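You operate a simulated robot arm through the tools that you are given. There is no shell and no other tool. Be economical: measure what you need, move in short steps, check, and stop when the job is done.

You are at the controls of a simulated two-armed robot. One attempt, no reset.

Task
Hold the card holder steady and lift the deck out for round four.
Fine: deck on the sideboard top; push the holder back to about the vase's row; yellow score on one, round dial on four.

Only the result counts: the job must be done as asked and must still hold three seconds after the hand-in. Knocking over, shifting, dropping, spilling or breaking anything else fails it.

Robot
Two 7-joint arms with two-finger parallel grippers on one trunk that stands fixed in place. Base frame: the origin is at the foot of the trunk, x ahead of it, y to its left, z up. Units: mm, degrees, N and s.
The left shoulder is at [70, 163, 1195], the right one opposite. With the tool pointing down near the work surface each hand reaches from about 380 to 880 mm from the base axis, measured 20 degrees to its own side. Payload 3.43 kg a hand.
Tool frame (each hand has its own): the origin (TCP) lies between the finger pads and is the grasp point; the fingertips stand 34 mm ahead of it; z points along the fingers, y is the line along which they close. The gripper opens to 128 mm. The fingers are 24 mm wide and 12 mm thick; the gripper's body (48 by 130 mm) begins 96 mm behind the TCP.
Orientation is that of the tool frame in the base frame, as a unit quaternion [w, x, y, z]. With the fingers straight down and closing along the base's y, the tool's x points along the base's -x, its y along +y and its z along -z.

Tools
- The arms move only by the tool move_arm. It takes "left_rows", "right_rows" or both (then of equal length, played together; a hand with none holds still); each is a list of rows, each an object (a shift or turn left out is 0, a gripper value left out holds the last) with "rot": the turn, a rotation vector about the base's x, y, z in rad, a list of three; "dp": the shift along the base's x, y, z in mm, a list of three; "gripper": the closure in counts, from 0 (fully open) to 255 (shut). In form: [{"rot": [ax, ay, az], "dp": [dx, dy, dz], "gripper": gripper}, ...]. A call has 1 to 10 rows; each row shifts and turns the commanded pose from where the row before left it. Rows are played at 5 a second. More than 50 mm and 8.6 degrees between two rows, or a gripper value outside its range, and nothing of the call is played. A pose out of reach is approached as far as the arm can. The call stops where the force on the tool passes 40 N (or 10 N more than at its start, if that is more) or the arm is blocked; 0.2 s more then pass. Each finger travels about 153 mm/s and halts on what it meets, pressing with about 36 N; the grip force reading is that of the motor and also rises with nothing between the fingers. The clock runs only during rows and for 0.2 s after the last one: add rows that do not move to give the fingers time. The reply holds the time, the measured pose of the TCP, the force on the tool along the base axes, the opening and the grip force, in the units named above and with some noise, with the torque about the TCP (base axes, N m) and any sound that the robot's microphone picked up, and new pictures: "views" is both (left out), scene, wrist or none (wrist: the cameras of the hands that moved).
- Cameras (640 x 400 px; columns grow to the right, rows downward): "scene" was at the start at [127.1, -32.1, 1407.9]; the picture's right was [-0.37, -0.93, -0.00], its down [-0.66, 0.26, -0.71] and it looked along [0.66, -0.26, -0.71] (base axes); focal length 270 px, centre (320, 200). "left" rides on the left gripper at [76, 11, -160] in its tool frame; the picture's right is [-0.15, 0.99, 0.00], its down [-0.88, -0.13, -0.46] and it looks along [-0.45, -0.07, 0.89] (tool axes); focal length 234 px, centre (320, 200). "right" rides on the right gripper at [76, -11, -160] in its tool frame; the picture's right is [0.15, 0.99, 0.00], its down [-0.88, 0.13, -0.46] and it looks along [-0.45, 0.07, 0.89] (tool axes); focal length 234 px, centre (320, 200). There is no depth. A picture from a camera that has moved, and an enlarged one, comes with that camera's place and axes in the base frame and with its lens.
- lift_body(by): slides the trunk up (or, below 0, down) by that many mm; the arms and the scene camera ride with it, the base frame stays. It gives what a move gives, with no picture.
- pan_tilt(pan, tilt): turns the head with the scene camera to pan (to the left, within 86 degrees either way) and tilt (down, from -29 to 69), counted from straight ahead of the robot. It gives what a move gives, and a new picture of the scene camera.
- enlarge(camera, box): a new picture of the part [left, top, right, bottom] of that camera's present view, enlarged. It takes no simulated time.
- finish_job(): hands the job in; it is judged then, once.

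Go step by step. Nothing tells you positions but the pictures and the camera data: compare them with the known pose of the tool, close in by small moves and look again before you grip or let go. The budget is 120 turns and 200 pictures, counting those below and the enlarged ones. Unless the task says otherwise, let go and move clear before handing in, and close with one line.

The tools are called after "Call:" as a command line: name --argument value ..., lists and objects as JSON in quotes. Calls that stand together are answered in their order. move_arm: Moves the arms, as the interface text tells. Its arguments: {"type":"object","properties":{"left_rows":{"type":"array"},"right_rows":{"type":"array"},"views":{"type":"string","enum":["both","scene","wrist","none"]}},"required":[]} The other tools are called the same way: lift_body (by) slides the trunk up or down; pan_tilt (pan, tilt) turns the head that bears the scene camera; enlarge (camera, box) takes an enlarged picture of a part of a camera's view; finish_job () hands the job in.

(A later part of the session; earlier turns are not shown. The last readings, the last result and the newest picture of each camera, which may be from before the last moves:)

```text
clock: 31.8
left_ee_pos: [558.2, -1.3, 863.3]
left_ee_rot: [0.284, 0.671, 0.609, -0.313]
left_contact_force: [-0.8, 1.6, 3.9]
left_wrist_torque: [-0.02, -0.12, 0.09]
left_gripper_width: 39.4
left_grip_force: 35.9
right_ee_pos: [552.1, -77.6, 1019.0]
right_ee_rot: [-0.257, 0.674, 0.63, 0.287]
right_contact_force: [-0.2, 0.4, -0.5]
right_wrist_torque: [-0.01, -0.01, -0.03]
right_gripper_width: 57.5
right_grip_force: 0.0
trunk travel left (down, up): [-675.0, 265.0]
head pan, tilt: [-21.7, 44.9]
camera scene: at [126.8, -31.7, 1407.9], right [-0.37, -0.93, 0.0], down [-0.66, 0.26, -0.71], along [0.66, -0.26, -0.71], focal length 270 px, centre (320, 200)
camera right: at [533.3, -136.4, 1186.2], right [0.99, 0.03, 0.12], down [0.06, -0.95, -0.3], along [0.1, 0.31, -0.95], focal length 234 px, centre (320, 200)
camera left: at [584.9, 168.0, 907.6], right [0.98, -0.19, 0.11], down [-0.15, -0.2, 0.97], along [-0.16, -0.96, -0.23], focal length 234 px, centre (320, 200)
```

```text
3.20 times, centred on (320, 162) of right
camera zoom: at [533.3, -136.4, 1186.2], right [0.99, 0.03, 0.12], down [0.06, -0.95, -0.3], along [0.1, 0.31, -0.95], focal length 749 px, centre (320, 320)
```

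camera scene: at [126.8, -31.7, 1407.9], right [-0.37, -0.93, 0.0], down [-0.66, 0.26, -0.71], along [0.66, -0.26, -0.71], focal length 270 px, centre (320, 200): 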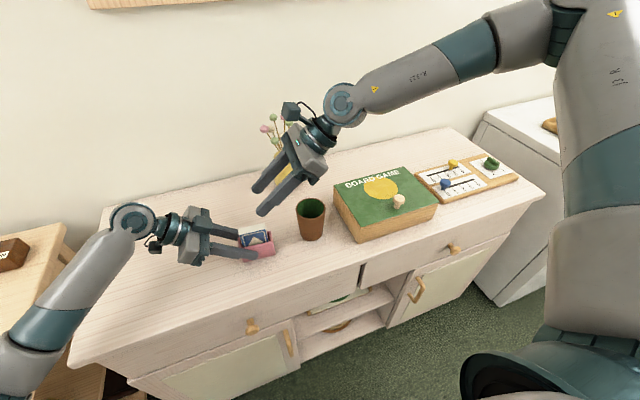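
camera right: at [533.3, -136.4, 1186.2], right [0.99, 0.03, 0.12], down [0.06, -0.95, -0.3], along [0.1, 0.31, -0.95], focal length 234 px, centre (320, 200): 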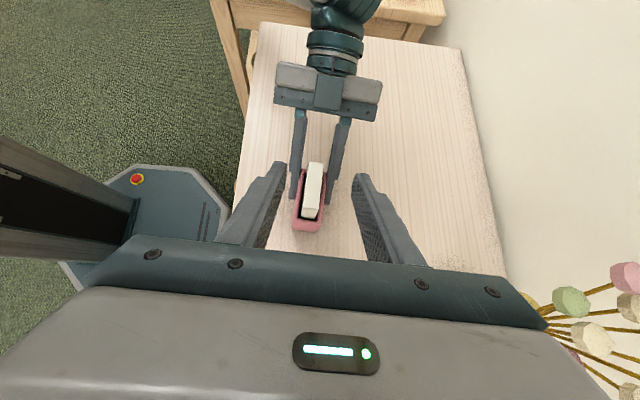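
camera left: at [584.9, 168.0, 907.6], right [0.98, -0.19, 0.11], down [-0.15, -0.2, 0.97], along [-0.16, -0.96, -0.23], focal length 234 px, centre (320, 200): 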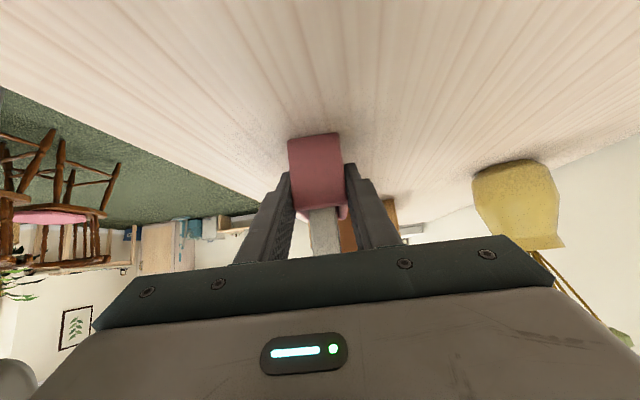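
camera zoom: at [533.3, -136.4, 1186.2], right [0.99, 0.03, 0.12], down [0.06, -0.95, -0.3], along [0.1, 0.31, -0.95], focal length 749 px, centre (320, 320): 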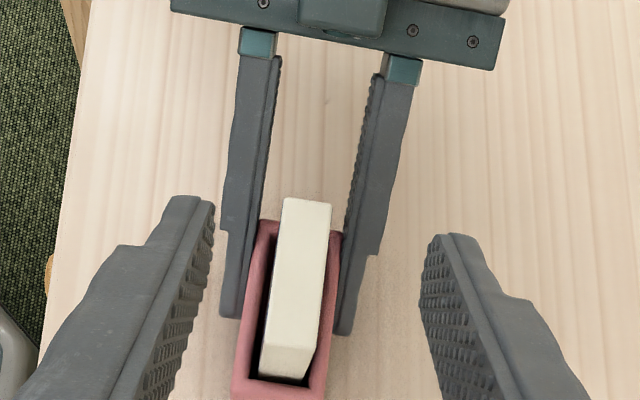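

The holder moved cleanly and the deck top is now near (553, -31). I'll approach again with the right hand.

Call:
move_arm --right_rows '[{"dp": [0, 7.4, -17]}, {"dp": [0, 7.4, -17]}, {"dp": [0, 7.4, -17]}, {"dp": [0, 7.4, -17]}]' --views "none"

```text
clock: 32.8
left_ee_pos: [557.1, -1.9, 862.5]
left_ee_rot: [0.284, 0.671, 0.609, -0.314]
left_contact_force: [-0.2, -0.3, 3.2]
left_wrist_torque: [-0.01, -0.11, -0.06]
left_gripper_width: 38.8
left_grip_force: 36.5
right_ee_pos: [551.2, -47.6, 950.7]
right_ee_rot: [-0.256, 0.675, 0.63, 0.287]
right_contact_force: [0.2, 0.1, 0.5]
right_wrist_torque: [-0.02, 0.01, -0.03]
right_gripper_width: 57.4
right_grip_force: 0.2
trunk travel left (down, up): [-675.0, 265.0]
head pan, tilt: [-21.7, 44.9]
```

Now in reach. I'll check the alignment before descending.

Call:
enlarge --camera "right" --box '[220, 100, 420, 225]'

Call:
enlarge --camera "scene" --box '[180, 180, 310, 261]'

```text
3.20 times, centred on (320, 162) of right
camera zoom: at [533.3, -106.1, 1118.3], right [0.99, 0.03, 0.12], down [0.06, -0.95, -0.3], along [0.11, 0.31, -0.95], focal length 749 px, centre (320, 320)
```

zoom: 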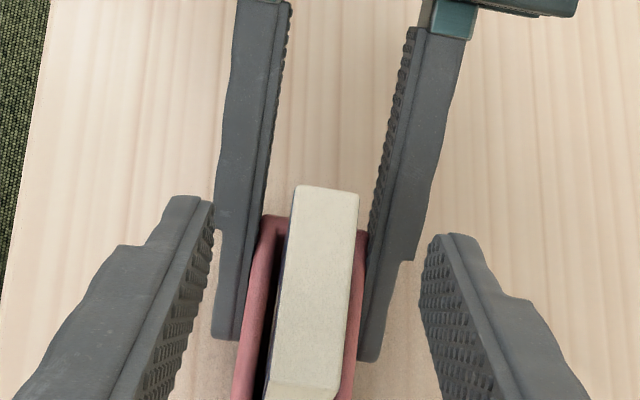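

```text
4.92 times, centred on (245, 220) of scene
camera zoom: at [127.1, -31.5, 1407.9], right [-0.37, -0.93, 0.0], down [-0.66, 0.26, -0.71], along [0.66, -0.26, -0.71], focal length 1328 px, centre (689, 99)
```

zoom: 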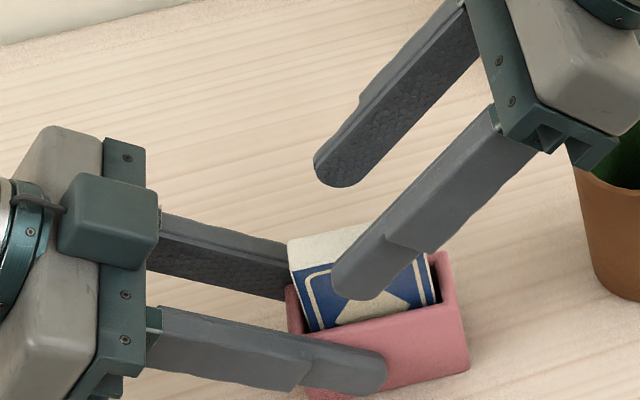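

It's centred, so I'll descend to the grip height.

Call:
move_arm --right_rows '[{"dp": [0.3, 0, -13]}, {"dp": [0.3, 0, -13]}, {"dp": [0.3, 0, -12]}]' --views "none"

Call:
enlarge --camera "scene" --box '[180, 180, 310, 261]'

Call:
enlarge --camera "left" --box '[220, 120, 420, 245]'

```text
clock: 33.6
left_ee_pos: [557.2, -2.4, 862.2]
left_ee_rot: [0.284, 0.671, 0.61, -0.313]
left_contact_force: [1.2, -1.3, 3.0]
left_wrist_torque: [-0.12, -0.06, -0.01]
left_gripper_width: 38.9
left_grip_force: 36.0
right_ee_pos: [545.3, -64.2, 928.5]
right_ee_rot: [-0.256, 0.675, 0.63, 0.286]
right_contact_force: [0.5, -0.4, 0.3]
right_wrist_torque: [-0.04, -0.05, 0.02]
right_gripper_width: 57.8
right_grip_force: 0.0
right hand out of reach, approached as far as the arm can: row 1, 2, 3
trunk travel left (down, up): [-675.0, 265.0]
head pan, tilt: [-21.7, 44.9]
```

```text
4.92 times, centred on (245, 220) of scene
camera zoom: at [126.8, -32.1, 1407.9], right [-0.37, -0.93, 0.0], down [-0.66, 0.26, -0.71], along [0.66, -0.26, -0.71], focal length 1328 px, centre (689, 99)
```

zoom: 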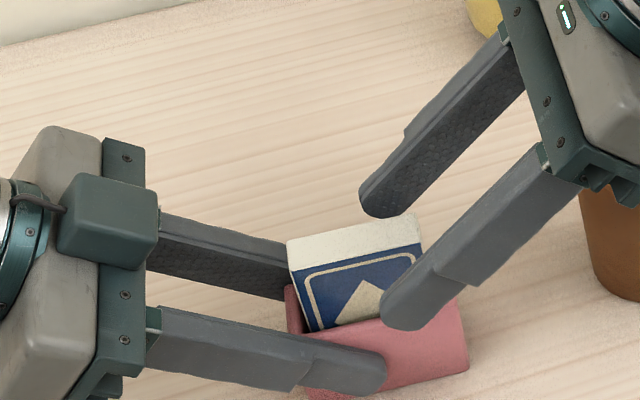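

```text
3.20 times, centred on (320, 182) of left
camera zoom: at [584.9, 168.1, 907.7], right [0.98, -0.19, 0.11], down [-0.15, -0.2, 0.97], along [-0.16, -0.96, -0.23], focal length 749 px, centre (320, 256)
```

zoom: 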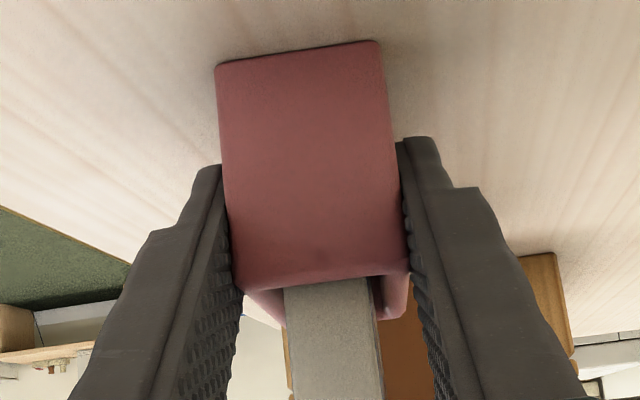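

The right reach shrinks as the hand goes lower relative to the shoulder, so a lower trunk should fix it. I'll release the holder, retract both hands, and then lower the trunk.

Call:
move_arm --left_rows '[{"gripper": 110}, {"gripper": 110}, {"dp": [1.9, 19, 16]}, {"dp": [1.9, 19, 16]}, {"dp": [1.9, 19, 16]}, {"dp": [1.9, 19, 16]}, {"dp": [0, 0, 25]}, {"dp": [0, 0, 25]}, {"dp": [0, 0, 25]}]' --right_rows '[{"dp": [1, 0, 25]}, {"dp": [1, 0, 25]}, {"dp": [1, 0, 25]}, {"dp": [1, 0, 20]}, {"dp": [1, 0, 20]}, {"dp": [1, 0, 0]}, {}, {}, {}]' --views "none"

Call:
lift_body --by -100

Call:
enlarge --camera "scene" --box '[0, 0, 640, 400]'

```text
clock: 35.6
left_ee_pos: [564.0, 75.1, 1001.6]
left_ee_rot: [0.284, 0.671, 0.609, -0.314]
left_contact_force: [-0.4, 0.1, 0.4]
left_wrist_torque: [0.01, -0.01, -0.03]
left_gripper_width: 72.7
left_grip_force: 0.1
right_ee_pos: [551.5, -64.6, 1042.0]
right_ee_rot: [-0.256, 0.675, 0.63, 0.286]
right_contact_force: [-0.7, 0.6, -0.1]
right_wrist_torque: [0.03, 0.03, 0.01]
right_gripper_width: 57.6
right_grip_force: 0.0
trunk travel left (down, up): [-675.0, 265.0]
head pan, tilt: [-21.7, 44.9]
```

```text
clock: 36.9
left_ee_pos: [564.6, 75.2, 904.5]
left_ee_rot: [0.285, 0.672, 0.609, -0.312]
left_contact_force: [0.5, -1.1, -0.6]
left_wrist_torque: [0.02, -0.04, 0.01]
left_gripper_width: 72.8
left_grip_force: 0.0
right_ee_pos: [551.0, -64.6, 943.3]
right_ee_rot: [-0.256, 0.675, 0.63, 0.287]
right_contact_force: [-0.6, -0.7, -0.3]
right_wrist_torque: [0.0, -0.03, -0.01]
right_gripper_width: 57.9
right_grip_force: 0.1
trunk travel left (down, up): [-575.0, 365.0]
head pan, tilt: [-21.7, 44.9]
```

```text
1.00 times, centred on (320, 200) of scene (not enlarged: the box is as wide or as high as the picture)
camera zoom: at [126.3, -33.2, 1308.6], right [-0.37, -0.93, 0.0], down [-0.65, 0.26, -0.71], along [0.66, -0.26, -0.71], focal length 270 px, centre (320, 200)
```

zoom: 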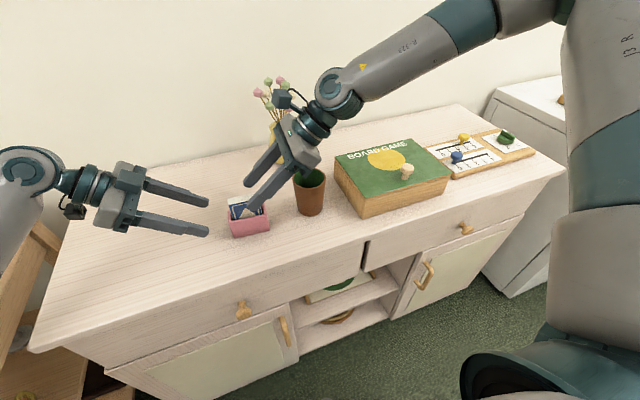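

The trunk is down 100 mm. The left hand re-grips the holder at the same spot.

Call:
move_arm --left_rows '[{"dp": [-1.3, -15.7, -1.5]}, {"dp": [-1.3, -15.7, -1.5]}, {"dp": [-1.1, -11.4, -9.7]}, {"dp": [-1.1, -11.4, -9.7]}, {"dp": [-1.1, -11.4, -9.7]}, {"dp": [-1.1, -11.4, -9.5]}, {"gripper": 160}, {"gripper": 200}, {}, {}]' --views "scene"

Call:
enlarge --camera "right" --box '[220, 100, 420, 225]'

```text
clock: 39.1
left_ee_pos: [557.6, -1.6, 859.9]
left_ee_rot: [0.284, 0.671, 0.609, -0.314]
left_contact_force: [0.0, 0.9, -1.0]
left_wrist_torque: [0.04, -0.01, 0.02]
left_gripper_width: 39.3
left_grip_force: 36.4
right_ee_pos: [551.2, -63.1, 941.7]
right_ee_rot: [-0.257, 0.675, 0.631, 0.286]
right_contact_force: [-0.6, -0.2, -0.7]
right_wrist_torque: [-0.01, -0.02, 0.0]
right_gripper_width: 57.7
right_grip_force: 0.0
trunk travel left (down, up): [-575.0, 365.0]
head pan, tilt: [-21.7, 44.9]
camera scene: at [127.3, -31.9, 1307.8], right [-0.37, -0.93, 0.0], down [-0.66, 0.26, -0.71], along [0.66, -0.26, -0.71], focal length 270 px, centre (320, 200)
```

scene: 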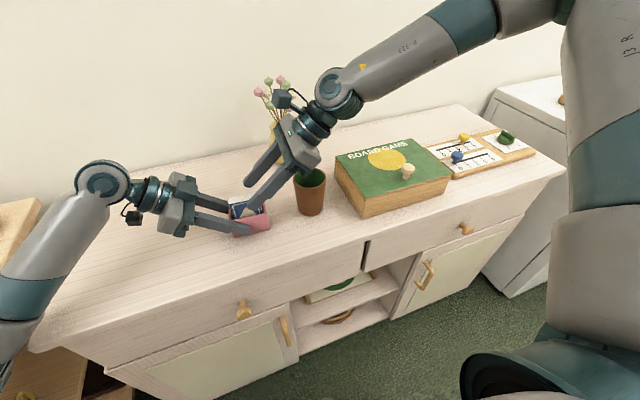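

```text
3.20 times, centred on (320, 162) of right
camera zoom: at [533.2, -122.7, 1109.8], right [0.99, 0.03, 0.12], down [0.06, -0.95, -0.3], along [0.1, 0.31, -0.95], focal length 749 px, centre (320, 320)
```

zoom: 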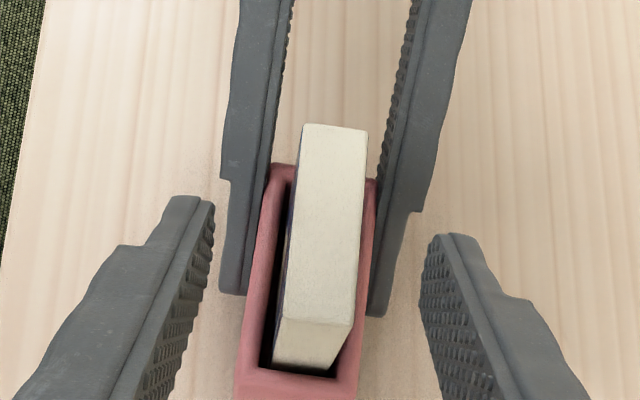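

It's held again. Right hand moves to the grip pose on the deck.

Call:
move_arm --right_rows '[{"dp": [0.3, 6, 0]}, {"dp": [0.3, 6, -6]}, {"dp": [0.3, 5, -12]}, {"dp": [0, 0, -12]}]' --views "none"

Call:
enlarge --camera "scene" --box '[190, 160, 320, 241]'

Call:
enlarge --camera "right" --box '[220, 100, 420, 225]'

```text
clock: 40.1
left_ee_pos: [557.9, -1.4, 860.0]
left_ee_rot: [0.284, 0.671, 0.609, -0.314]
left_contact_force: [0.2, 0.1, -0.5]
left_wrist_torque: [0.03, 0.04, -0.01]
left_gripper_width: 38.9
left_grip_force: 36.2
right_ee_pos: [552.9, -46.4, 912.8]
right_ee_rot: [-0.256, 0.675, 0.63, 0.286]
right_contact_force: [0.3, -0.3, -1.0]
right_wrist_torque: [0.0, -0.03, -0.01]
right_gripper_width: 57.8
right_grip_force: 0.0
trunk travel left (down, up): [-575.0, 365.0]
head pan, tilt: [-21.7, 44.9]
```

```text
4.92 times, centred on (255, 200) of scene
camera zoom: at [127.5, -32.1, 1307.9], right [-0.37, -0.93, 0.0], down [-0.66, 0.26, -0.71], along [0.66, -0.26, -0.71], focal length 1328 px, centre (640, 198)
```

zoom: 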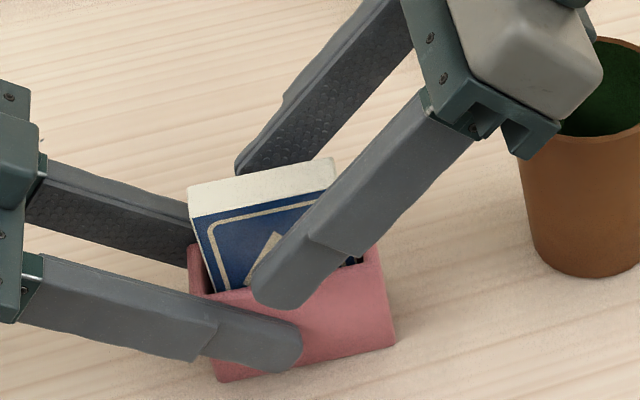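

```text
3.20 times, centred on (320, 162) of right
camera zoom: at [534.3, -105.5, 1079.4], right [0.99, 0.03, 0.12], down [0.06, -0.95, -0.3], along [0.1, 0.31, -0.95], focal length 749 px, centre (320, 320)
```

zoom: 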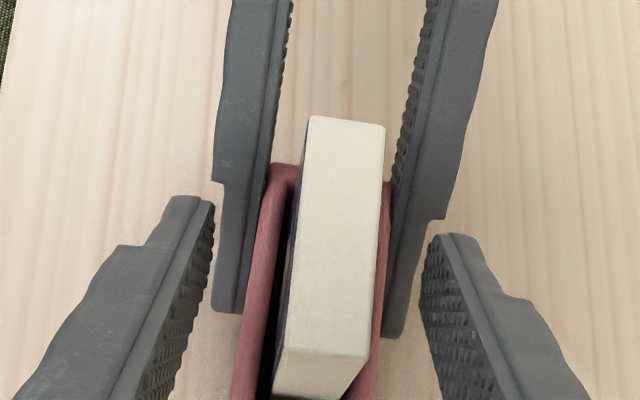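

The deck is centred between the right fingers. I'll close on it.

Call:
move_arm --right_rows '[{"gripper": 180}, {"gripper": 210}, {"gripper": 235}, {}]' --views "none"

Call:
enlarge --camera "right" --box '[220, 100, 420, 225]'

```text
clock: 41.1
left_ee_pos: [558.3, -1.8, 860.4]
left_ee_rot: [0.283, 0.672, 0.609, -0.314]
left_contact_force: [-0.4, 0.1, -0.6]
left_wrist_torque: [0.01, -0.01, -0.03]
left_gripper_width: 39.2
left_grip_force: 36.2
right_ee_pos: [553.1, -46.5, 913.0]
right_ee_rot: [-0.257, 0.674, 0.63, 0.286]
right_contact_force: [0.3, -0.6, -0.2]
right_wrist_torque: [-0.03, 0.0, -0.02]
right_gripper_width: 19.3
right_grip_force: 35.8
trunk travel left (down, up): [-575.0, 365.0]
head pan, tilt: [-21.7, 44.9]
```

```text
3.20 times, centred on (320, 162) of right
camera zoom: at [534.1, -105.4, 1079.5], right [0.99, 0.03, 0.12], down [0.06, -0.95, -0.3], along [0.1, 0.31, -0.95], focal length 749 px, centre (320, 320)
```

zoom: 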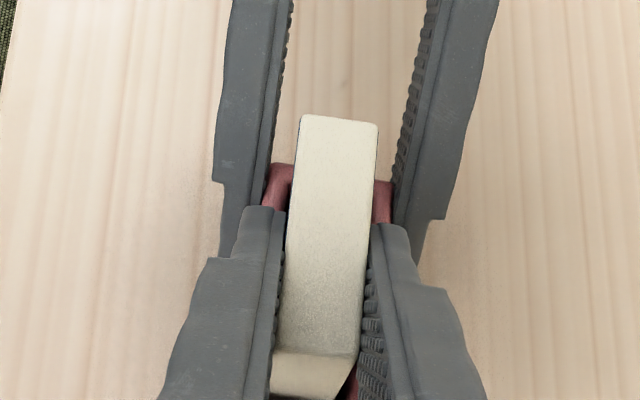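

Gripped at 19.3 mm. I'll lift straight up slowly.

Call:
move_arm --right_rows '[{"dp": [0, 0, 6]}, {"dp": [0, 0, 8]}, {"dp": [0, 0, 10]}, {"dp": [0, 0, 12]}, {"dp": [0, 0, 14]}]' --views "scene"

Call:
enlarge --camera "scene" --box '[190, 140, 320, 241]'

```text
clock: 42.3
left_ee_pos: [559.5, -2.0, 859.9]
left_ee_rot: [0.284, 0.671, 0.609, -0.313]
left_contact_force: [0.3, -0.4, 0.0]
left_wrist_torque: [0.04, 0.01, -0.02]
left_gripper_width: 39.2
left_grip_force: 35.6
right_ee_pos: [551.7, -46.1, 963.2]
right_ee_rot: [-0.257, 0.674, 0.63, 0.287]
right_contact_force: [0.5, 0.1, -1.1]
right_wrist_torque: [-0.04, -0.03, 0.0]
right_gripper_width: 19.6
right_grip_force: 35.8
trunk travel left (down, up): [-575.0, 365.0]
head pan, tilt: [-21.7, 44.9]
camera scene: at [126.9, -31.9, 1307.9], right [-0.37, -0.93, 0.0], down [-0.66, 0.26, -0.71], along [0.66, -0.26, -0.71], focal length 270 px, centre (320, 200)
```

scene: 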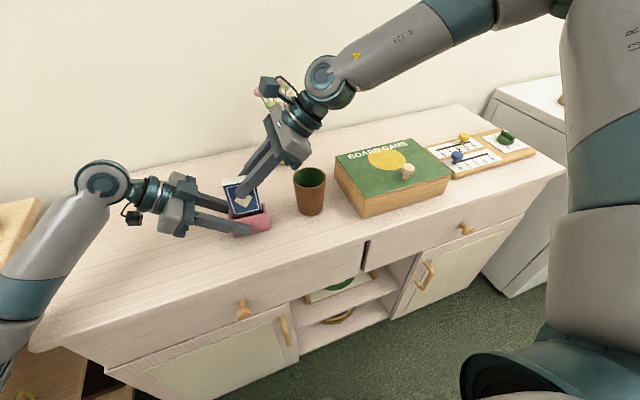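

```text
3.96 times, centred on (255, 190) of scene
camera zoom: at [126.9, -31.9, 1307.9], right [-0.37, -0.93, 0.0], down [-0.66, 0.26, -0.71], along [0.66, -0.26, -0.71], focal length 1068 px, centre (577, 238)
```

zoom: 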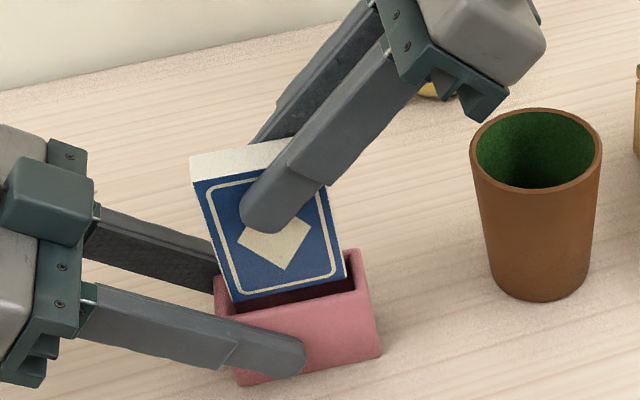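

The deck is nearly out and the holder stayed put. I'll lift further, then slide the holder back toward the vase's row with the left hand.

Call:
move_arm --right_rows '[{"dp": [0, 0, 15]}, {"dp": [0, 0, 15]}, {"dp": [0, 0, 15]}, {"dp": [0, 0, 15]}]' --views "scene"

```text
clock: 43.3
left_ee_pos: [558.0, -2.3, 859.6]
left_ee_rot: [0.283, 0.671, 0.609, -0.313]
left_contact_force: [-0.1, -0.5, 0.3]
left_wrist_torque: [0.0, -0.01, -0.02]
left_gripper_width: 39.1
left_grip_force: 36.0
right_ee_pos: [551.8, -47.1, 1023.8]
right_ee_rot: [-0.256, 0.675, 0.63, 0.287]
right_contact_force: [-0.5, 0.4, -1.2]
right_wrist_torque: [0.01, -0.02, -0.04]
right_gripper_width: 19.4
right_grip_force: 35.6
trunk travel left (down, up): [-575.0, 365.0]
head pan, tilt: [-21.7, 44.9]
camera scene: at [127.0, -31.9, 1307.9], right [-0.37, -0.93, 0.0], down [-0.66, 0.26, -0.71], along [0.66, -0.26, -0.71], focal length 270 px, centre (320, 200)
```

scene: 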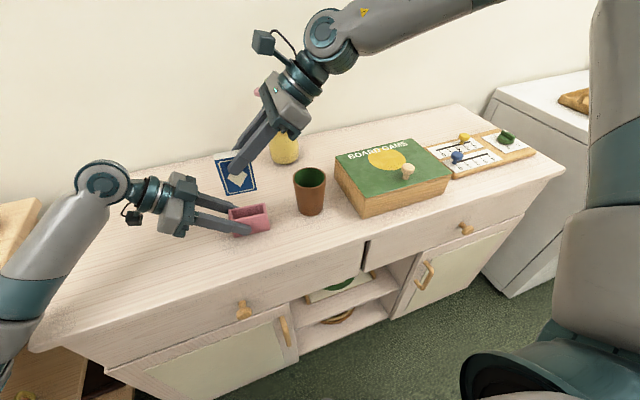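

The deck is free. The left hand now slides the holder back to x≈780.

Call:
move_arm --left_rows '[{"dp": [15, 6, 0.3]}, {"dp": [22, 6, 0]}, {"dp": [22, 6, 0]}, {"dp": [22, 6, 0]}, {"dp": [22, 6, 0]}, {"dp": [22, 6, 0]}, {"dp": [22, 6, 0]}, {"dp": [22, 6, 0]}, {"dp": [22, 6, 0]}, {"dp": [22, 6, 0]}]' --views "both"

```text
clock: 45.5
left_ee_pos: [771.3, 56.5, 860.6]
left_ee_rot: [0.284, 0.671, 0.609, -0.313]
left_contact_force: [-0.4, 0.7, 0.6]
left_wrist_torque: [0.04, 0.01, -0.01]
left_gripper_width: 39.2
left_grip_force: 35.7
right_ee_pos: [552.2, -48.0, 1022.8]
right_ee_rot: [-0.256, 0.675, 0.629, 0.287]
right_contact_force: [-0.7, 1.0, -0.1]
right_wrist_torque: [-0.02, -0.03, 0.0]
right_gripper_width: 19.6
right_grip_force: 35.9
trunk travel left (down, up): [-575.0, 365.0]
head pan, tilt: [-21.7, 44.9]
camera scene: at [127.7, -32.5, 1307.8], right [-0.37, -0.93, 0.0], down [-0.66, 0.26, -0.71], along [0.66, -0.26, -0.71], focal length 270 px, centre (320, 200)
camera left: at [799.0, 227.4, 904.9], right [0.98, -0.19, 0.11], down [-0.15, -0.2, 0.97], along [-0.16, -0.96, -0.23], focal length 234 px, centre (320, 200)
```

scene: 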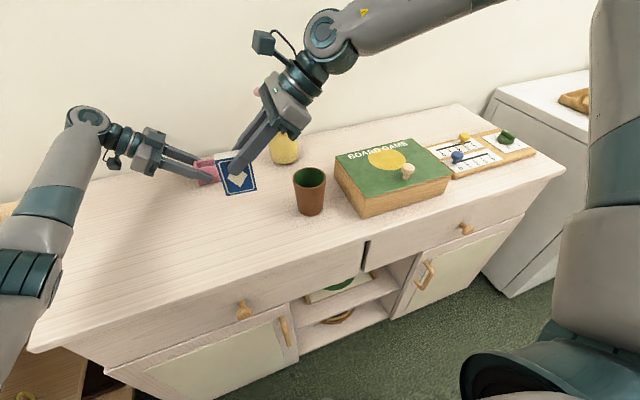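
left: 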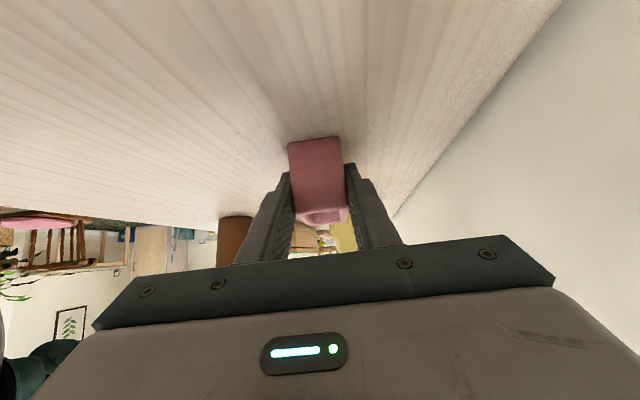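

Another 9 mm back, then the left releases and retreats. The right lowers the deck toward the now empty spot.

Call:
move_arm --left_rows '[{"dp": [9, 0, 0]}, {}, {"gripper": 170}, {"gripper": 110}, {"gripper": 110}, {"dp": [1.9, 19, 16]}, {"dp": [1.9, 19, 16]}, {"dp": [1.9, 19, 16]}, {"dp": [1.9, 19, 16]}, {"dp": [0, 30, 20]}]' --right_rows '[{}, {}, {"dp": [0, 0, -12]}, {"dp": [0, 0, -14]}, {"dp": [0, 0, -14]}, {"dp": [0, 0, -14]}, {"dp": [0, 0, -14]}, {"dp": [0, 0, -14]}, {"dp": [0, 0, -10]}, {}]' --views "scene"

Call:
enlarge --camera "scene" --box '[180, 130, 320, 230]'

```text
clock: 47.7
left_ee_pos: [787.6, 165.2, 944.9]
left_ee_rot: [0.284, 0.671, 0.609, -0.313]
left_contact_force: [0.2, -1.1, 0.5]
left_wrist_torque: [-0.02, -0.03, 0.02]
left_gripper_width: 72.6
left_grip_force: 0.1
right_ee_pos: [552.9, -46.5, 931.2]
right_ee_rot: [-0.256, 0.675, 0.63, 0.287]
right_contact_force: [-0.4, -0.2, -2.0]
right_wrist_torque: [-0.04, 0.04, -0.02]
right_gripper_width: 19.4
right_grip_force: 36.7
trunk travel left (down, up): [-575.0, 365.0]
head pan, tilt: [-21.7, 44.9]
camera scene: at [126.6, -31.2, 1307.9], right [-0.37, -0.93, 0.0], down [-0.66, 0.26, -0.71], along [0.66, -0.26, -0.7], focal length 270 px, centre (320, 200)
```

scene: 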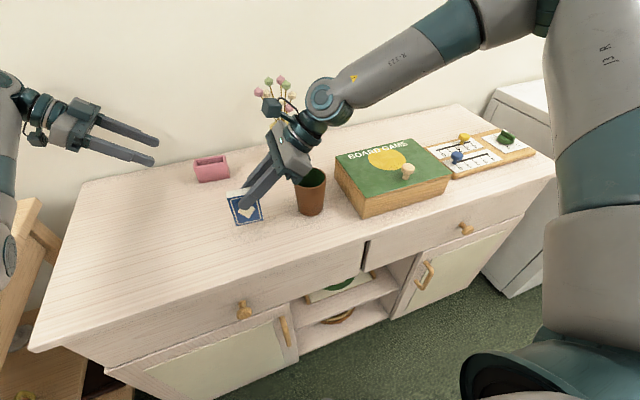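

```text
4.00 times, centred on (250, 180) of scene
camera zoom: at [126.6, -31.2, 1307.9], right [-0.37, -0.93, 0.0], down [-0.66, 0.26, -0.71], along [0.66, -0.26, -0.7], focal length 1079 px, centre (600, 280)
```

zoom: 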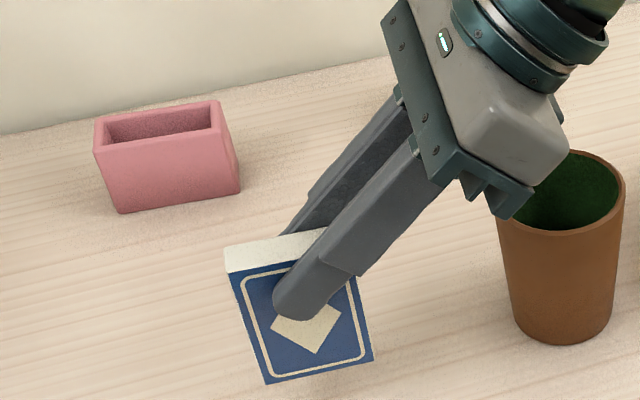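

The holder stands back in the vase's row. Now I'll lower the deck gently onto the table.

Call:
move_arm --right_rows '[{"dp": [0, 0, -5]}, {"dp": [0, 0, -5]}, {"dp": [0, 0, -4]}, {"dp": [0, 0, -3]}, {"dp": [0, 0, -2]}]' --views "none"

Call:
enlarge --camera "scene" --box '[200, 160, 310, 240]'

```text
clock: 48.9
left_ee_pos: [786.2, 164.5, 943.7]
left_ee_rot: [0.284, 0.671, 0.609, -0.313]
left_contact_force: [-0.1, 0.2, -0.5]
left_wrist_torque: [0.01, 0.0, -0.01]
left_gripper_width: 72.8
left_grip_force: 0.1
right_ee_pos: [552.2, -46.5, 911.8]
right_ee_rot: [-0.256, 0.676, 0.629, 0.287]
right_contact_force: [0.2, -0.5, -1.2]
right_wrist_torque: [0.01, -0.02, -0.03]
right_gripper_width: 19.6
right_grip_force: 36.2
trunk travel left (down, up): [-575.0, 365.0]
head pan, tilt: [-21.7, 44.9]
```

```text
5.00 times, centred on (255, 200) of scene
camera zoom: at [127.4, -32.0, 1307.9], right [-0.37, -0.93, 0.0], down [-0.66, 0.26, -0.71], along [0.66, -0.26, -0.71], focal length 1349 px, centre (645, 200)
```

zoom: 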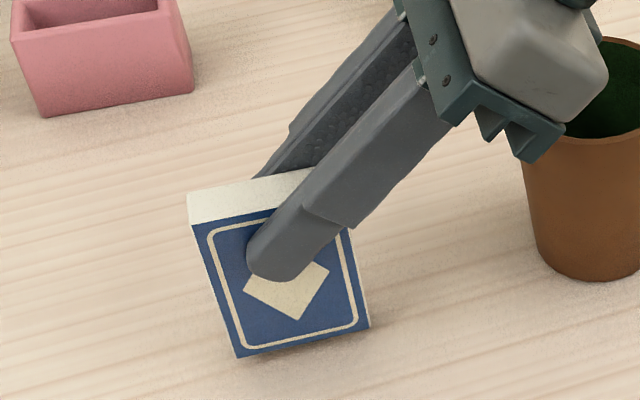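

Call:
move_arm --right_rows '[{"dp": [0, 0, -1.5]}, {"dp": [0, 0, -1.5]}, {"dp": [0, 0, -1.5]}]' --views "none"

```text
clock: 49.7
left_ee_pos: [787.3, 163.1, 943.9]
left_ee_rot: [0.284, 0.67, 0.61, -0.313]
left_contact_force: [0.2, -1.0, 0.3]
left_wrist_torque: [0.04, 0.02, 0.0]
left_gripper_width: 72.8
left_grip_force: 0.1
right_ee_pos: [552.9, -46.6, 907.3]
right_ee_rot: [-0.256, 0.675, 0.629, 0.287]
right_contact_force: [-0.3, 0.2, -0.9]
right_wrist_torque: [0.01, -0.02, 0.03]
right_gripper_width: 19.8
right_grip_force: 36.1
trunk travel left (down, up): [-575.0, 365.0]
head pan, tilt: [-21.7, 44.9]
```

No contact yet, so I'll continue in small steps.

Call:
move_arm --right_rows '[{"dp": [0, 0, -1.2]}, {"dp": [0, 0, -1.2]}, {}]' --views "none"

Call:
enlarge --camera "scene" --box '[215, 170, 295, 230]'

```text
clock: 50.5
left_ee_pos: [786.3, 163.9, 944.3]
left_ee_rot: [0.283, 0.671, 0.609, -0.313]
left_contact_force: [0.2, 0.4, -0.8]
left_wrist_torque: [0.04, -0.02, 0.01]
left_gripper_width: 72.7
left_grip_force: 0.1
right_ee_pos: [553.1, -46.5, 905.3]
right_ee_rot: [-0.257, 0.674, 0.631, 0.286]
right_contact_force: [-0.6, -0.1, -1.0]
right_wrist_torque: [-0.01, -0.03, 0.0]
right_gripper_width: 19.5
right_grip_force: 36.0
trunk travel left (down, up): [-575.0, 365.0]
head pan, tilt: [-21.7, 44.9]
```

```text
6.67 times, centred on (255, 200) of scene
camera zoom: at [127.3, -31.9, 1307.9], right [-0.37, -0.93, 0.0], down [-0.66, 0.26, -0.71], along [0.66, -0.26, -0.71], focal length 1799 px, centre (753, 200)
```

zoom: 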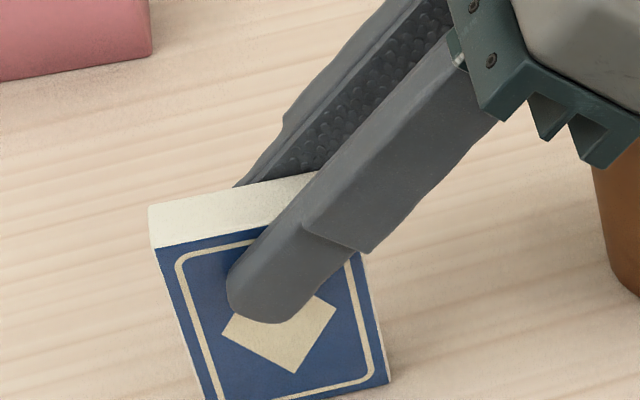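

Call:
move_arm --right_rows '[{"dp": [0, 0, -1]}, {"dp": [0, 0, -1]}, {}]' --views "none"

Call:
enlarge --camera "scene" --box '[215, 185, 295, 235]'

```text
clock: 51.3
left_ee_pos: [786.3, 164.2, 944.9]
left_ee_rot: [0.285, 0.67, 0.61, -0.312]
left_contact_force: [-0.8, -0.2, -0.5]
left_wrist_torque: [0.0, -0.01, 0.03]
left_gripper_width: 72.7
left_grip_force: 0.0
right_ee_pos: [552.9, -47.4, 904.9]
right_ee_rot: [-0.256, 0.675, 0.629, 0.288]
right_contact_force: [0.8, -2.1, 8.8]
right_wrist_torque: [-0.24, 0.06, 0.03]
right_gripper_width: 19.3
right_grip_force: 35.7
trunk travel left (down, up): [-575.0, 365.0]
head pan, tilt: [-21.7, 44.9]
```

```text
8.00 times, centred on (255, 210) of scene
camera zoom: at [126.5, -32.1, 1308.1], right [-0.37, -0.93, 0.0], down [-0.65, 0.26, -0.71], along [0.66, -0.26, -0.71], focal length 2158 px, centre (840, 120)
```

zoom: 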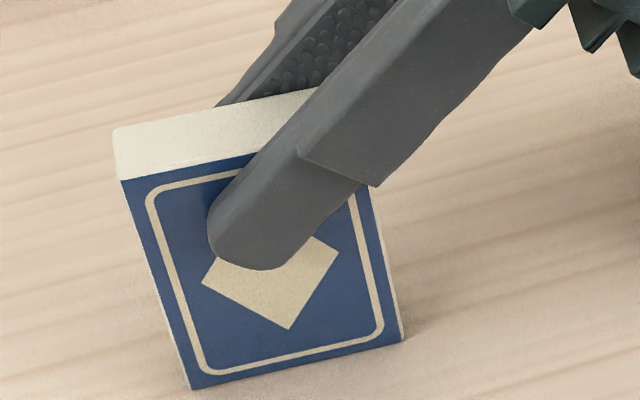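

Contact is felt. I'll open slowly and rise clear.

Call:
move_arm --right_rows '[{"gripper": 208}, {"gripper": 198}, {"gripper": 180}, {"gripper": 150}, {}, {"dp": [0, 0, 10]}, {"dp": [0, 0, 25]}, {"dp": [0, 0, 35]}]' --views "scene"

Call:
enlarge --camera "scene" --box '[190, 130, 310, 235]'

Call:
enlarge --camera "right" --box '[220, 100, 420, 225]'

```text
clock: 53.1
left_ee_pos: [785.5, 162.8, 944.1]
left_ee_rot: [0.285, 0.671, 0.61, -0.312]
left_contact_force: [0.1, -0.4, 0.2]
left_wrist_torque: [-0.03, -0.03, 0.0]
left_gripper_width: 72.8
left_grip_force: 0.1
right_ee_pos: [552.0, -44.7, 973.7]
right_ee_rot: [-0.255, 0.675, 0.63, 0.287]
right_contact_force: [0.4, -0.3, -0.2]
right_wrist_torque: [-0.02, 0.0, 0.0]
right_gripper_width: 52.8
right_grip_force: 0.0
trunk travel left (down, up): [-575.0, 365.0]
head pan, tilt: [-21.7, 44.9]
camera scene: at [126.3, -31.6, 1307.9], right [-0.37, -0.93, 0.0], down [-0.65, 0.26, -0.71], along [0.66, -0.26, -0.7], focal length 270 px, centre (320, 200)
```

scene: 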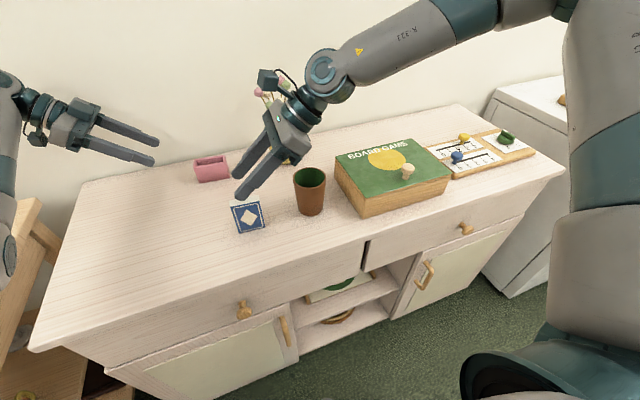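

```text
3.81 times, centred on (250, 182) of scene
camera zoom: at [126.3, -31.6, 1307.9], right [-0.37, -0.93, 0.0], down [-0.65, 0.26, -0.71], along [0.66, -0.26, -0.7], focal length 1028 px, centre (587, 267)
```

zoom: 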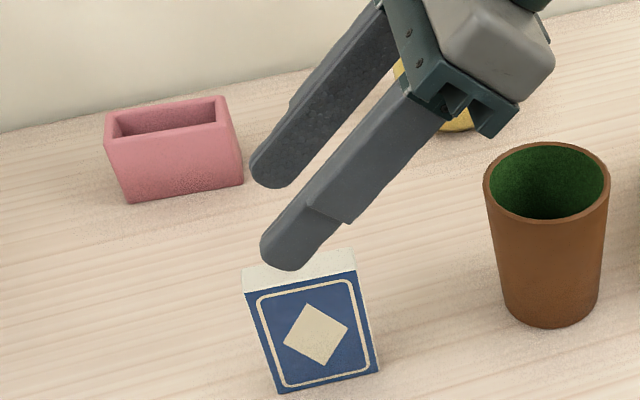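

```text
3.20 times, centred on (320, 162) of right
camera zoom: at [533.3, -105.1, 1140.8], right [0.99, 0.03, 0.12], down [0.06, -0.95, -0.3], along [0.1, 0.31, -0.95], focal length 749 px, centre (320, 320)
```

zoom: 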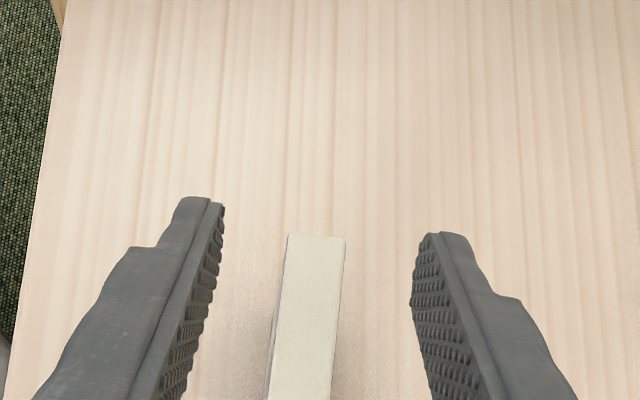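

The deck stands free. Now I'll move the right hand to the scoreboard, raising and unleaning first and then turning to neutral.

Call:
move_arm --right_rows '[{"dp": [0, -10, 30], "gripper": 100}, {"rot": [-0.131, 0.0118, 0], "dp": [0, -30, 20]}, {"rot": [-0.131, 0.0118, 0], "dp": [0, -35, 15]}, {"rot": [-0.131, 0.0118, 0], "dp": [0, -40, 10]}, {"rot": [-0.131, 0.0118, 0], "dp": [0, -40, 0]}, {"rot": [-0.131, 0.0118, 0], "dp": [0, -40, 0]}, {"rot": [-0.131, 0.0118, 0], "dp": [0, -40, 0]}]' --views "none"

Call:
move_arm --right_rows '[{"rot": [0, 0, 0.149], "dp": [0, -27, 0]}, {"rot": [0, 0, 0.149], "dp": [0, -27, 0]}, {"rot": [0, 0, 0.149], "dp": [0, -27, 0]}, {"rot": [0, 0, 0.149], "dp": [0, -27, 0]}, {"rot": [0, 0, 0.149], "dp": [0, -27, 0]}, {"rot": [0, 0, 0.149], "dp": [0, -27, 0]}, {"rot": [0, 0, 0.149], "dp": [0, -27, 0]}, {"rot": [0, 0, 0.149], "dp": [0, -27, 0]}, {"rot": [0, 0, 0.149], "dp": [0, -27, 0]}, {"rot": [0, 0, 0.149], "dp": [0, -27, 0]}]' --views "both"

```text
clock: 54.7
left_ee_pos: [786.4, 163.5, 944.5]
left_ee_rot: [0.284, 0.671, 0.609, -0.314]
left_contact_force: [0.5, -0.4, -0.7]
left_wrist_torque: [0.01, 0.02, -0.02]
left_gripper_width: 72.6
left_grip_force: 0.1
right_ee_pos: [553.2, -282.7, 1048.7]
right_ee_rot: [0.0, 0.731, 0.683, -0.001]
right_contact_force: [-0.2, 0.2, 0.5]
right_wrist_torque: [0.0, -0.01, 0.0]
right_gripper_width: 77.8
right_grip_force: 0.0
trunk travel left (down, up): [-575.0, 365.0]
head pan, tilt: [-21.7, 44.9]
```

```text
clock: 56.9
left_ee_pos: [786.5, 163.4, 944.1]
left_ee_rot: [0.283, 0.672, 0.608, -0.315]
left_contact_force: [0.6, -0.1, -0.1]
left_wrist_torque: [0.02, 0.01, 0.05]
left_gripper_width: 73.0
left_grip_force: 0.0
right_ee_pos: [553.1, -551.6, 1047.4]
right_ee_rot: [0.0, 0.074, 0.997, 0.0]
right_contact_force: [0.2, 0.4, 0.1]
right_wrist_torque: [0.02, 0.0, 0.0]
right_gripper_width: 78.0
right_grip_force: 0.1
trunk travel left (down, up): [-575.0, 365.0]
head pan, tilt: [-21.7, 44.9]
camera scene: at [127.1, -32.8, 1307.9], right [-0.37, -0.93, 0.0], down [-0.66, 0.26, -0.71], along [0.66, -0.26, -0.71], focal length 270 px, centre (320, 200)
camera right: at [475.9, -552.2, 1208.2], right [0.0, 1.0, 0.0], down [0.89, 0.0, 0.46], along [0.46, 0.0, -0.89], focal length 234 px, centre (320, 200)
```

scene: 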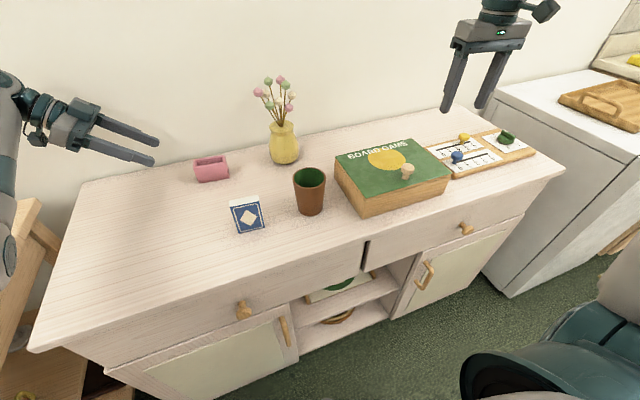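
right: 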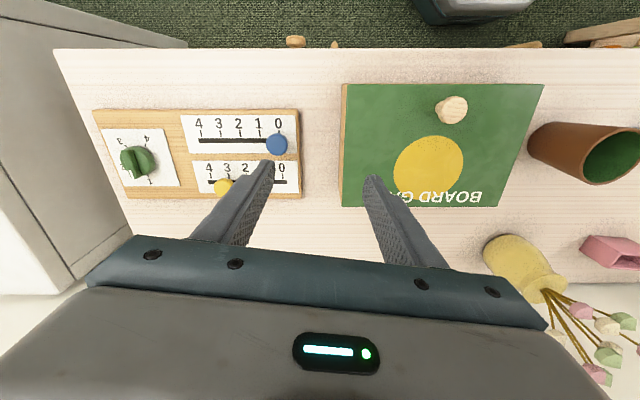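

Clear view of the board. I'll enlarge it.

Call:
enlarge --camera "right" --box '[85, 95, 310, 210]'

Call:
enlarge --camera "scene" --box '[420, 115, 550, 190]'

```text
2.84 times, centred on (198, 152) of right
camera zoom: at [475.9, -552.2, 1208.2], right [0.0, 1.0, 0.0], down [0.89, 0.0, 0.46], along [0.46, 0.0, -0.89], focal length 666 px, centre (668, 335)
```

zoom: 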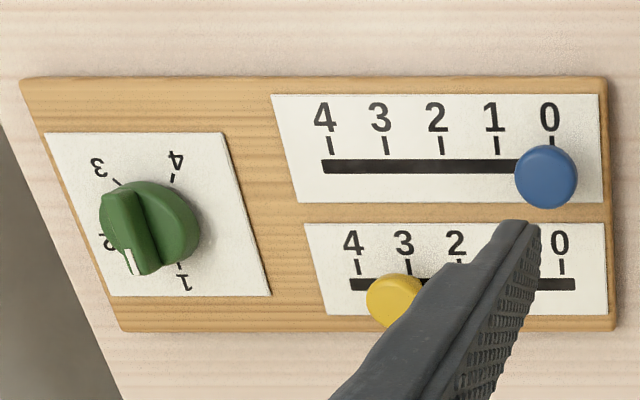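

```text
4.92 times, centred on (485, 152) of scene
camera zoom: at [127.1, -32.8, 1307.9], right [-0.37, -0.93, 0.0], down [-0.66, 0.26, -0.71], along [0.66, -0.26, -0.71], focal length 1328 px, centre (-492, 434)
```

zoom: 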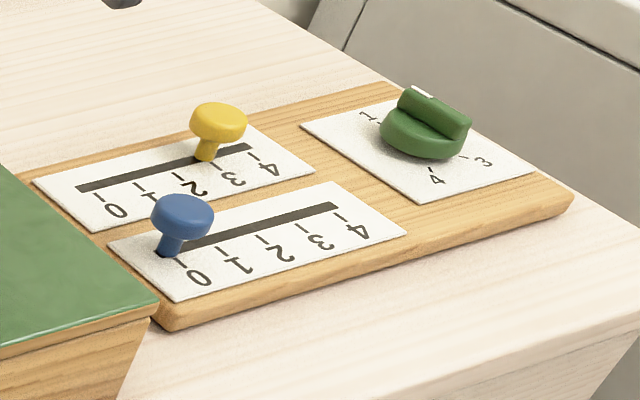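

The dial is at about (588, -837) pointing at 1, and the yellow knob is at about (631, -707) on 3 with a tick spacing of about 31 mm. I'll move above the yellow knob with neutral yaw.

Call:
move_arm --right_rows '[{"rot": [0, 0, 0.148], "dp": [13, -26, -8]}, {"dp": [13, -26, -8]}, {"dp": [13, -26, -8]}, {"dp": [13, -26, -8]}, {"dp": [13, -26, -8]}, {"dp": [13, -26, -8]}]' --views "both"

Call:
enlarge --camera "right" --box '[150, 80, 450, 260]'

```text
clock: 58.3
left_ee_pos: [787.0, 164.3, 944.8]
left_ee_rot: [0.283, 0.672, 0.608, -0.314]
left_contact_force: [0.7, 0.1, 0.1]
left_wrist_torque: [-0.03, 0.01, -0.01]
left_gripper_width: 72.8
left_grip_force: 0.1
right_ee_pos: [581.9, -613.9, 999.5]
right_ee_rot: [-0.001, 0.002, 1.0, -0.001]
right_contact_force: [0.1, 0.2, 0.0]
right_wrist_torque: [-0.02, 0.0, -0.04]
right_gripper_width: 78.1
right_grip_force: 0.1
right hand out of reach, approached as far as the arm can: row 3, 4, 5, 6
trunk travel left (down, up): [-575.0, 365.0]
head pan, tilt: [-21.7, 44.9]
camera scene: at [127.1, -31.5, 1307.9], right [-0.37, -0.93, 0.0], down [-0.66, 0.26, -0.71], along [0.66, -0.26, -0.71], focal length 270 px, centre (320, 200)
camera right: at [506.1, -623.5, 1160.3], right [-0.14, 0.99, 0.0], down [0.88, 0.13, 0.46], along [0.45, 0.06, -0.89], focal length 234 px, centre (320, 200)
```

scene: 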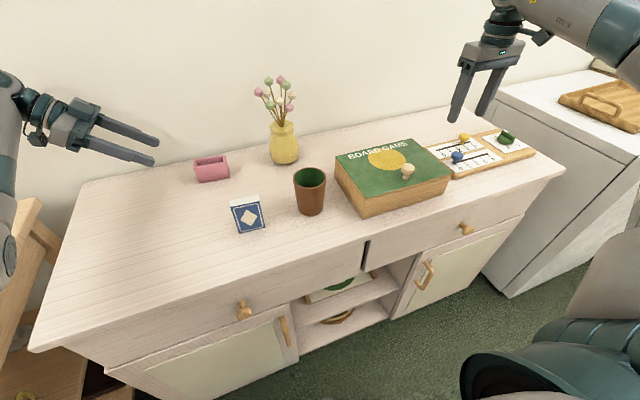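
right: 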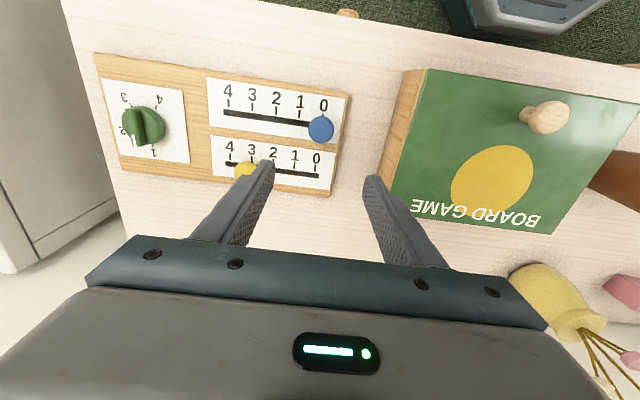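

```text
2.13 times, centred on (300, 170) of right
camera zoom: at [506.1, -623.5, 1160.3], right [-0.14, 0.99, 0.0], down [0.88, 0.13, 0.46], along [0.45, 0.06, -0.89], focal length 500 px, centre (363, 264)
```

zoom: 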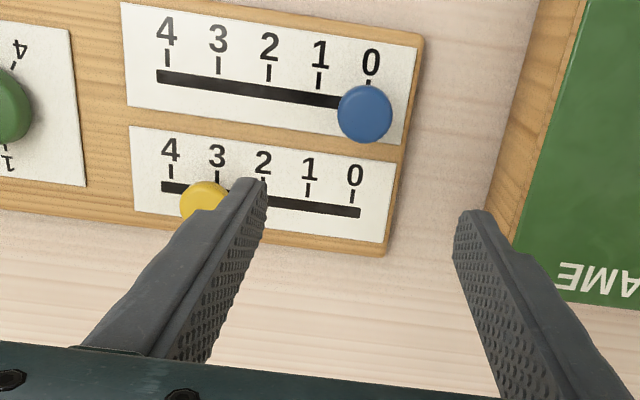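

A vertical tool can't reach that far, so I'll lean the fingers outward 30° in x to gain reach for the yellow knob.

Call:
move_arm --right_rows '[{"rot": [0, -0.1309, 0]}, {"rot": [0, -0.1309, 0]}, {"rot": [0, -0.1309, 0]}, {"rot": [0, -0.1309, 0]}, {"dp": [8, -18, -10]}, {"dp": [8, -18, -10]}, {"dp": [8, -19, -10]}, {"dp": [8, -19, -10]}, {"dp": [4, -19, -10]}]' --views "both"

Call:
enlarge --camera "right" --box '[170, 80, 470, 260]'

Call:
enlarge --camera "scene" --box '[420, 95, 550, 180]'

```text
clock: 60.3
left_ee_pos: [786.1, 164.0, 945.8]
left_ee_rot: [0.284, 0.671, 0.609, -0.314]
left_contact_force: [-0.2, 0.1, -0.4]
left_wrist_torque: [0.0, -0.01, 0.0]
left_gripper_width: 72.9
left_grip_force: 0.0
right_ee_pos: [602.6, -659.0, 953.7]
right_ee_rot: [0.26, 0.005, 0.966, -0.004]
right_contact_force: [0.0, 0.6, -0.1]
right_wrist_torque: [-0.01, -0.03, 0.0]
right_gripper_width: 77.6
right_grip_force: 0.1
right hand out of reach, approached as far as the arm can: row 7, 8, 9
trunk travel left (down, up): [-575.0, 365.0]
head pan, tilt: [-21.7, 44.9]
camera scene: at [126.3, -32.0, 1308.0], right [-0.37, -0.93, 0.0], down [-0.65, 0.26, -0.71], along [0.66, -0.26, -0.7], focal length 270 px, centre (320, 200)
camera right: at [456.6, -668.1, 1054.6], right [-0.12, 0.99, -0.08], down [0.53, 0.13, 0.84], along [0.84, 0.06, -0.54], focal length 234 px, centre (320, 200)
```

scene: 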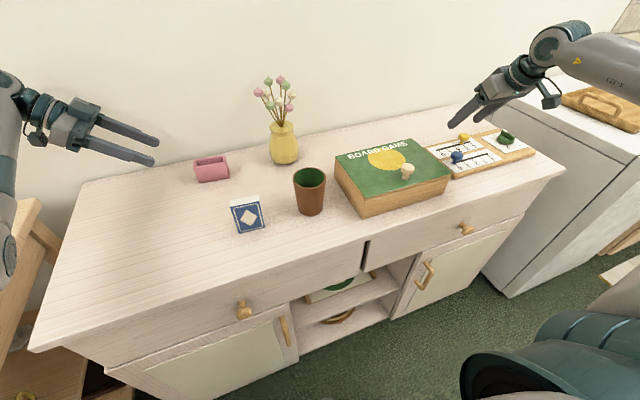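
right: 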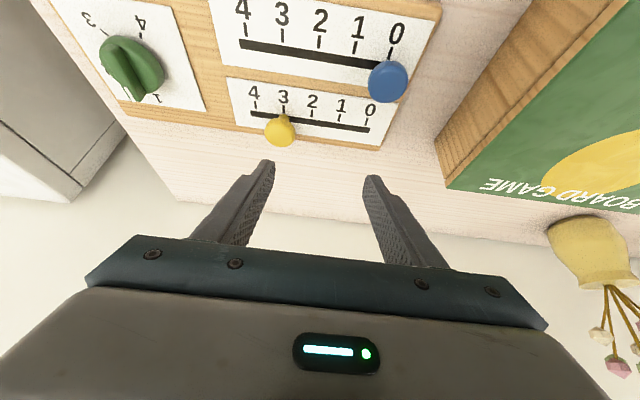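

```text
2.13 times, centred on (320, 170) of right
camera zoom: at [456.6, -668.1, 1054.6], right [-0.12, 0.99, -0.08], down [0.53, 0.13, 0.84], along [0.84, 0.06, -0.54], focal length 500 px, centre (320, 264)
```

zoom: 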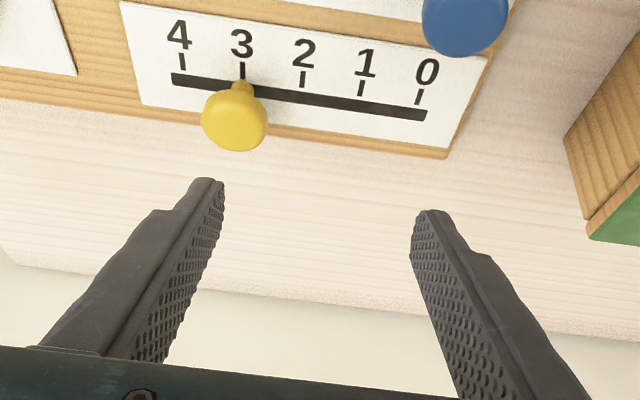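

```text
4.71 times, centred on (485, 138) of scene
camera zoom: at [126.3, -32.0, 1308.0], right [-0.37, -0.93, 0.0], down [-0.65, 0.26, -0.71], along [0.66, -0.26, -0.7], focal length 1270 px, centre (-456, 494)
```

zoom: 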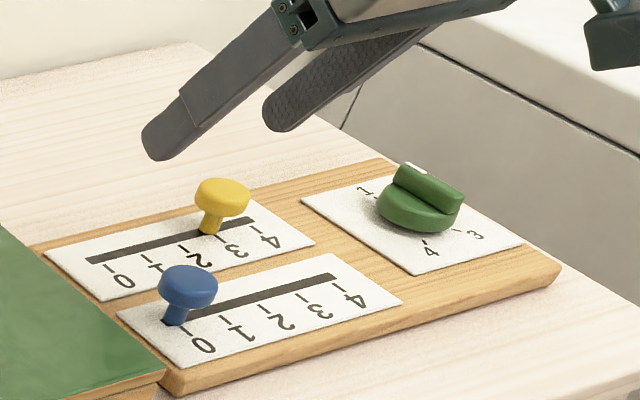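

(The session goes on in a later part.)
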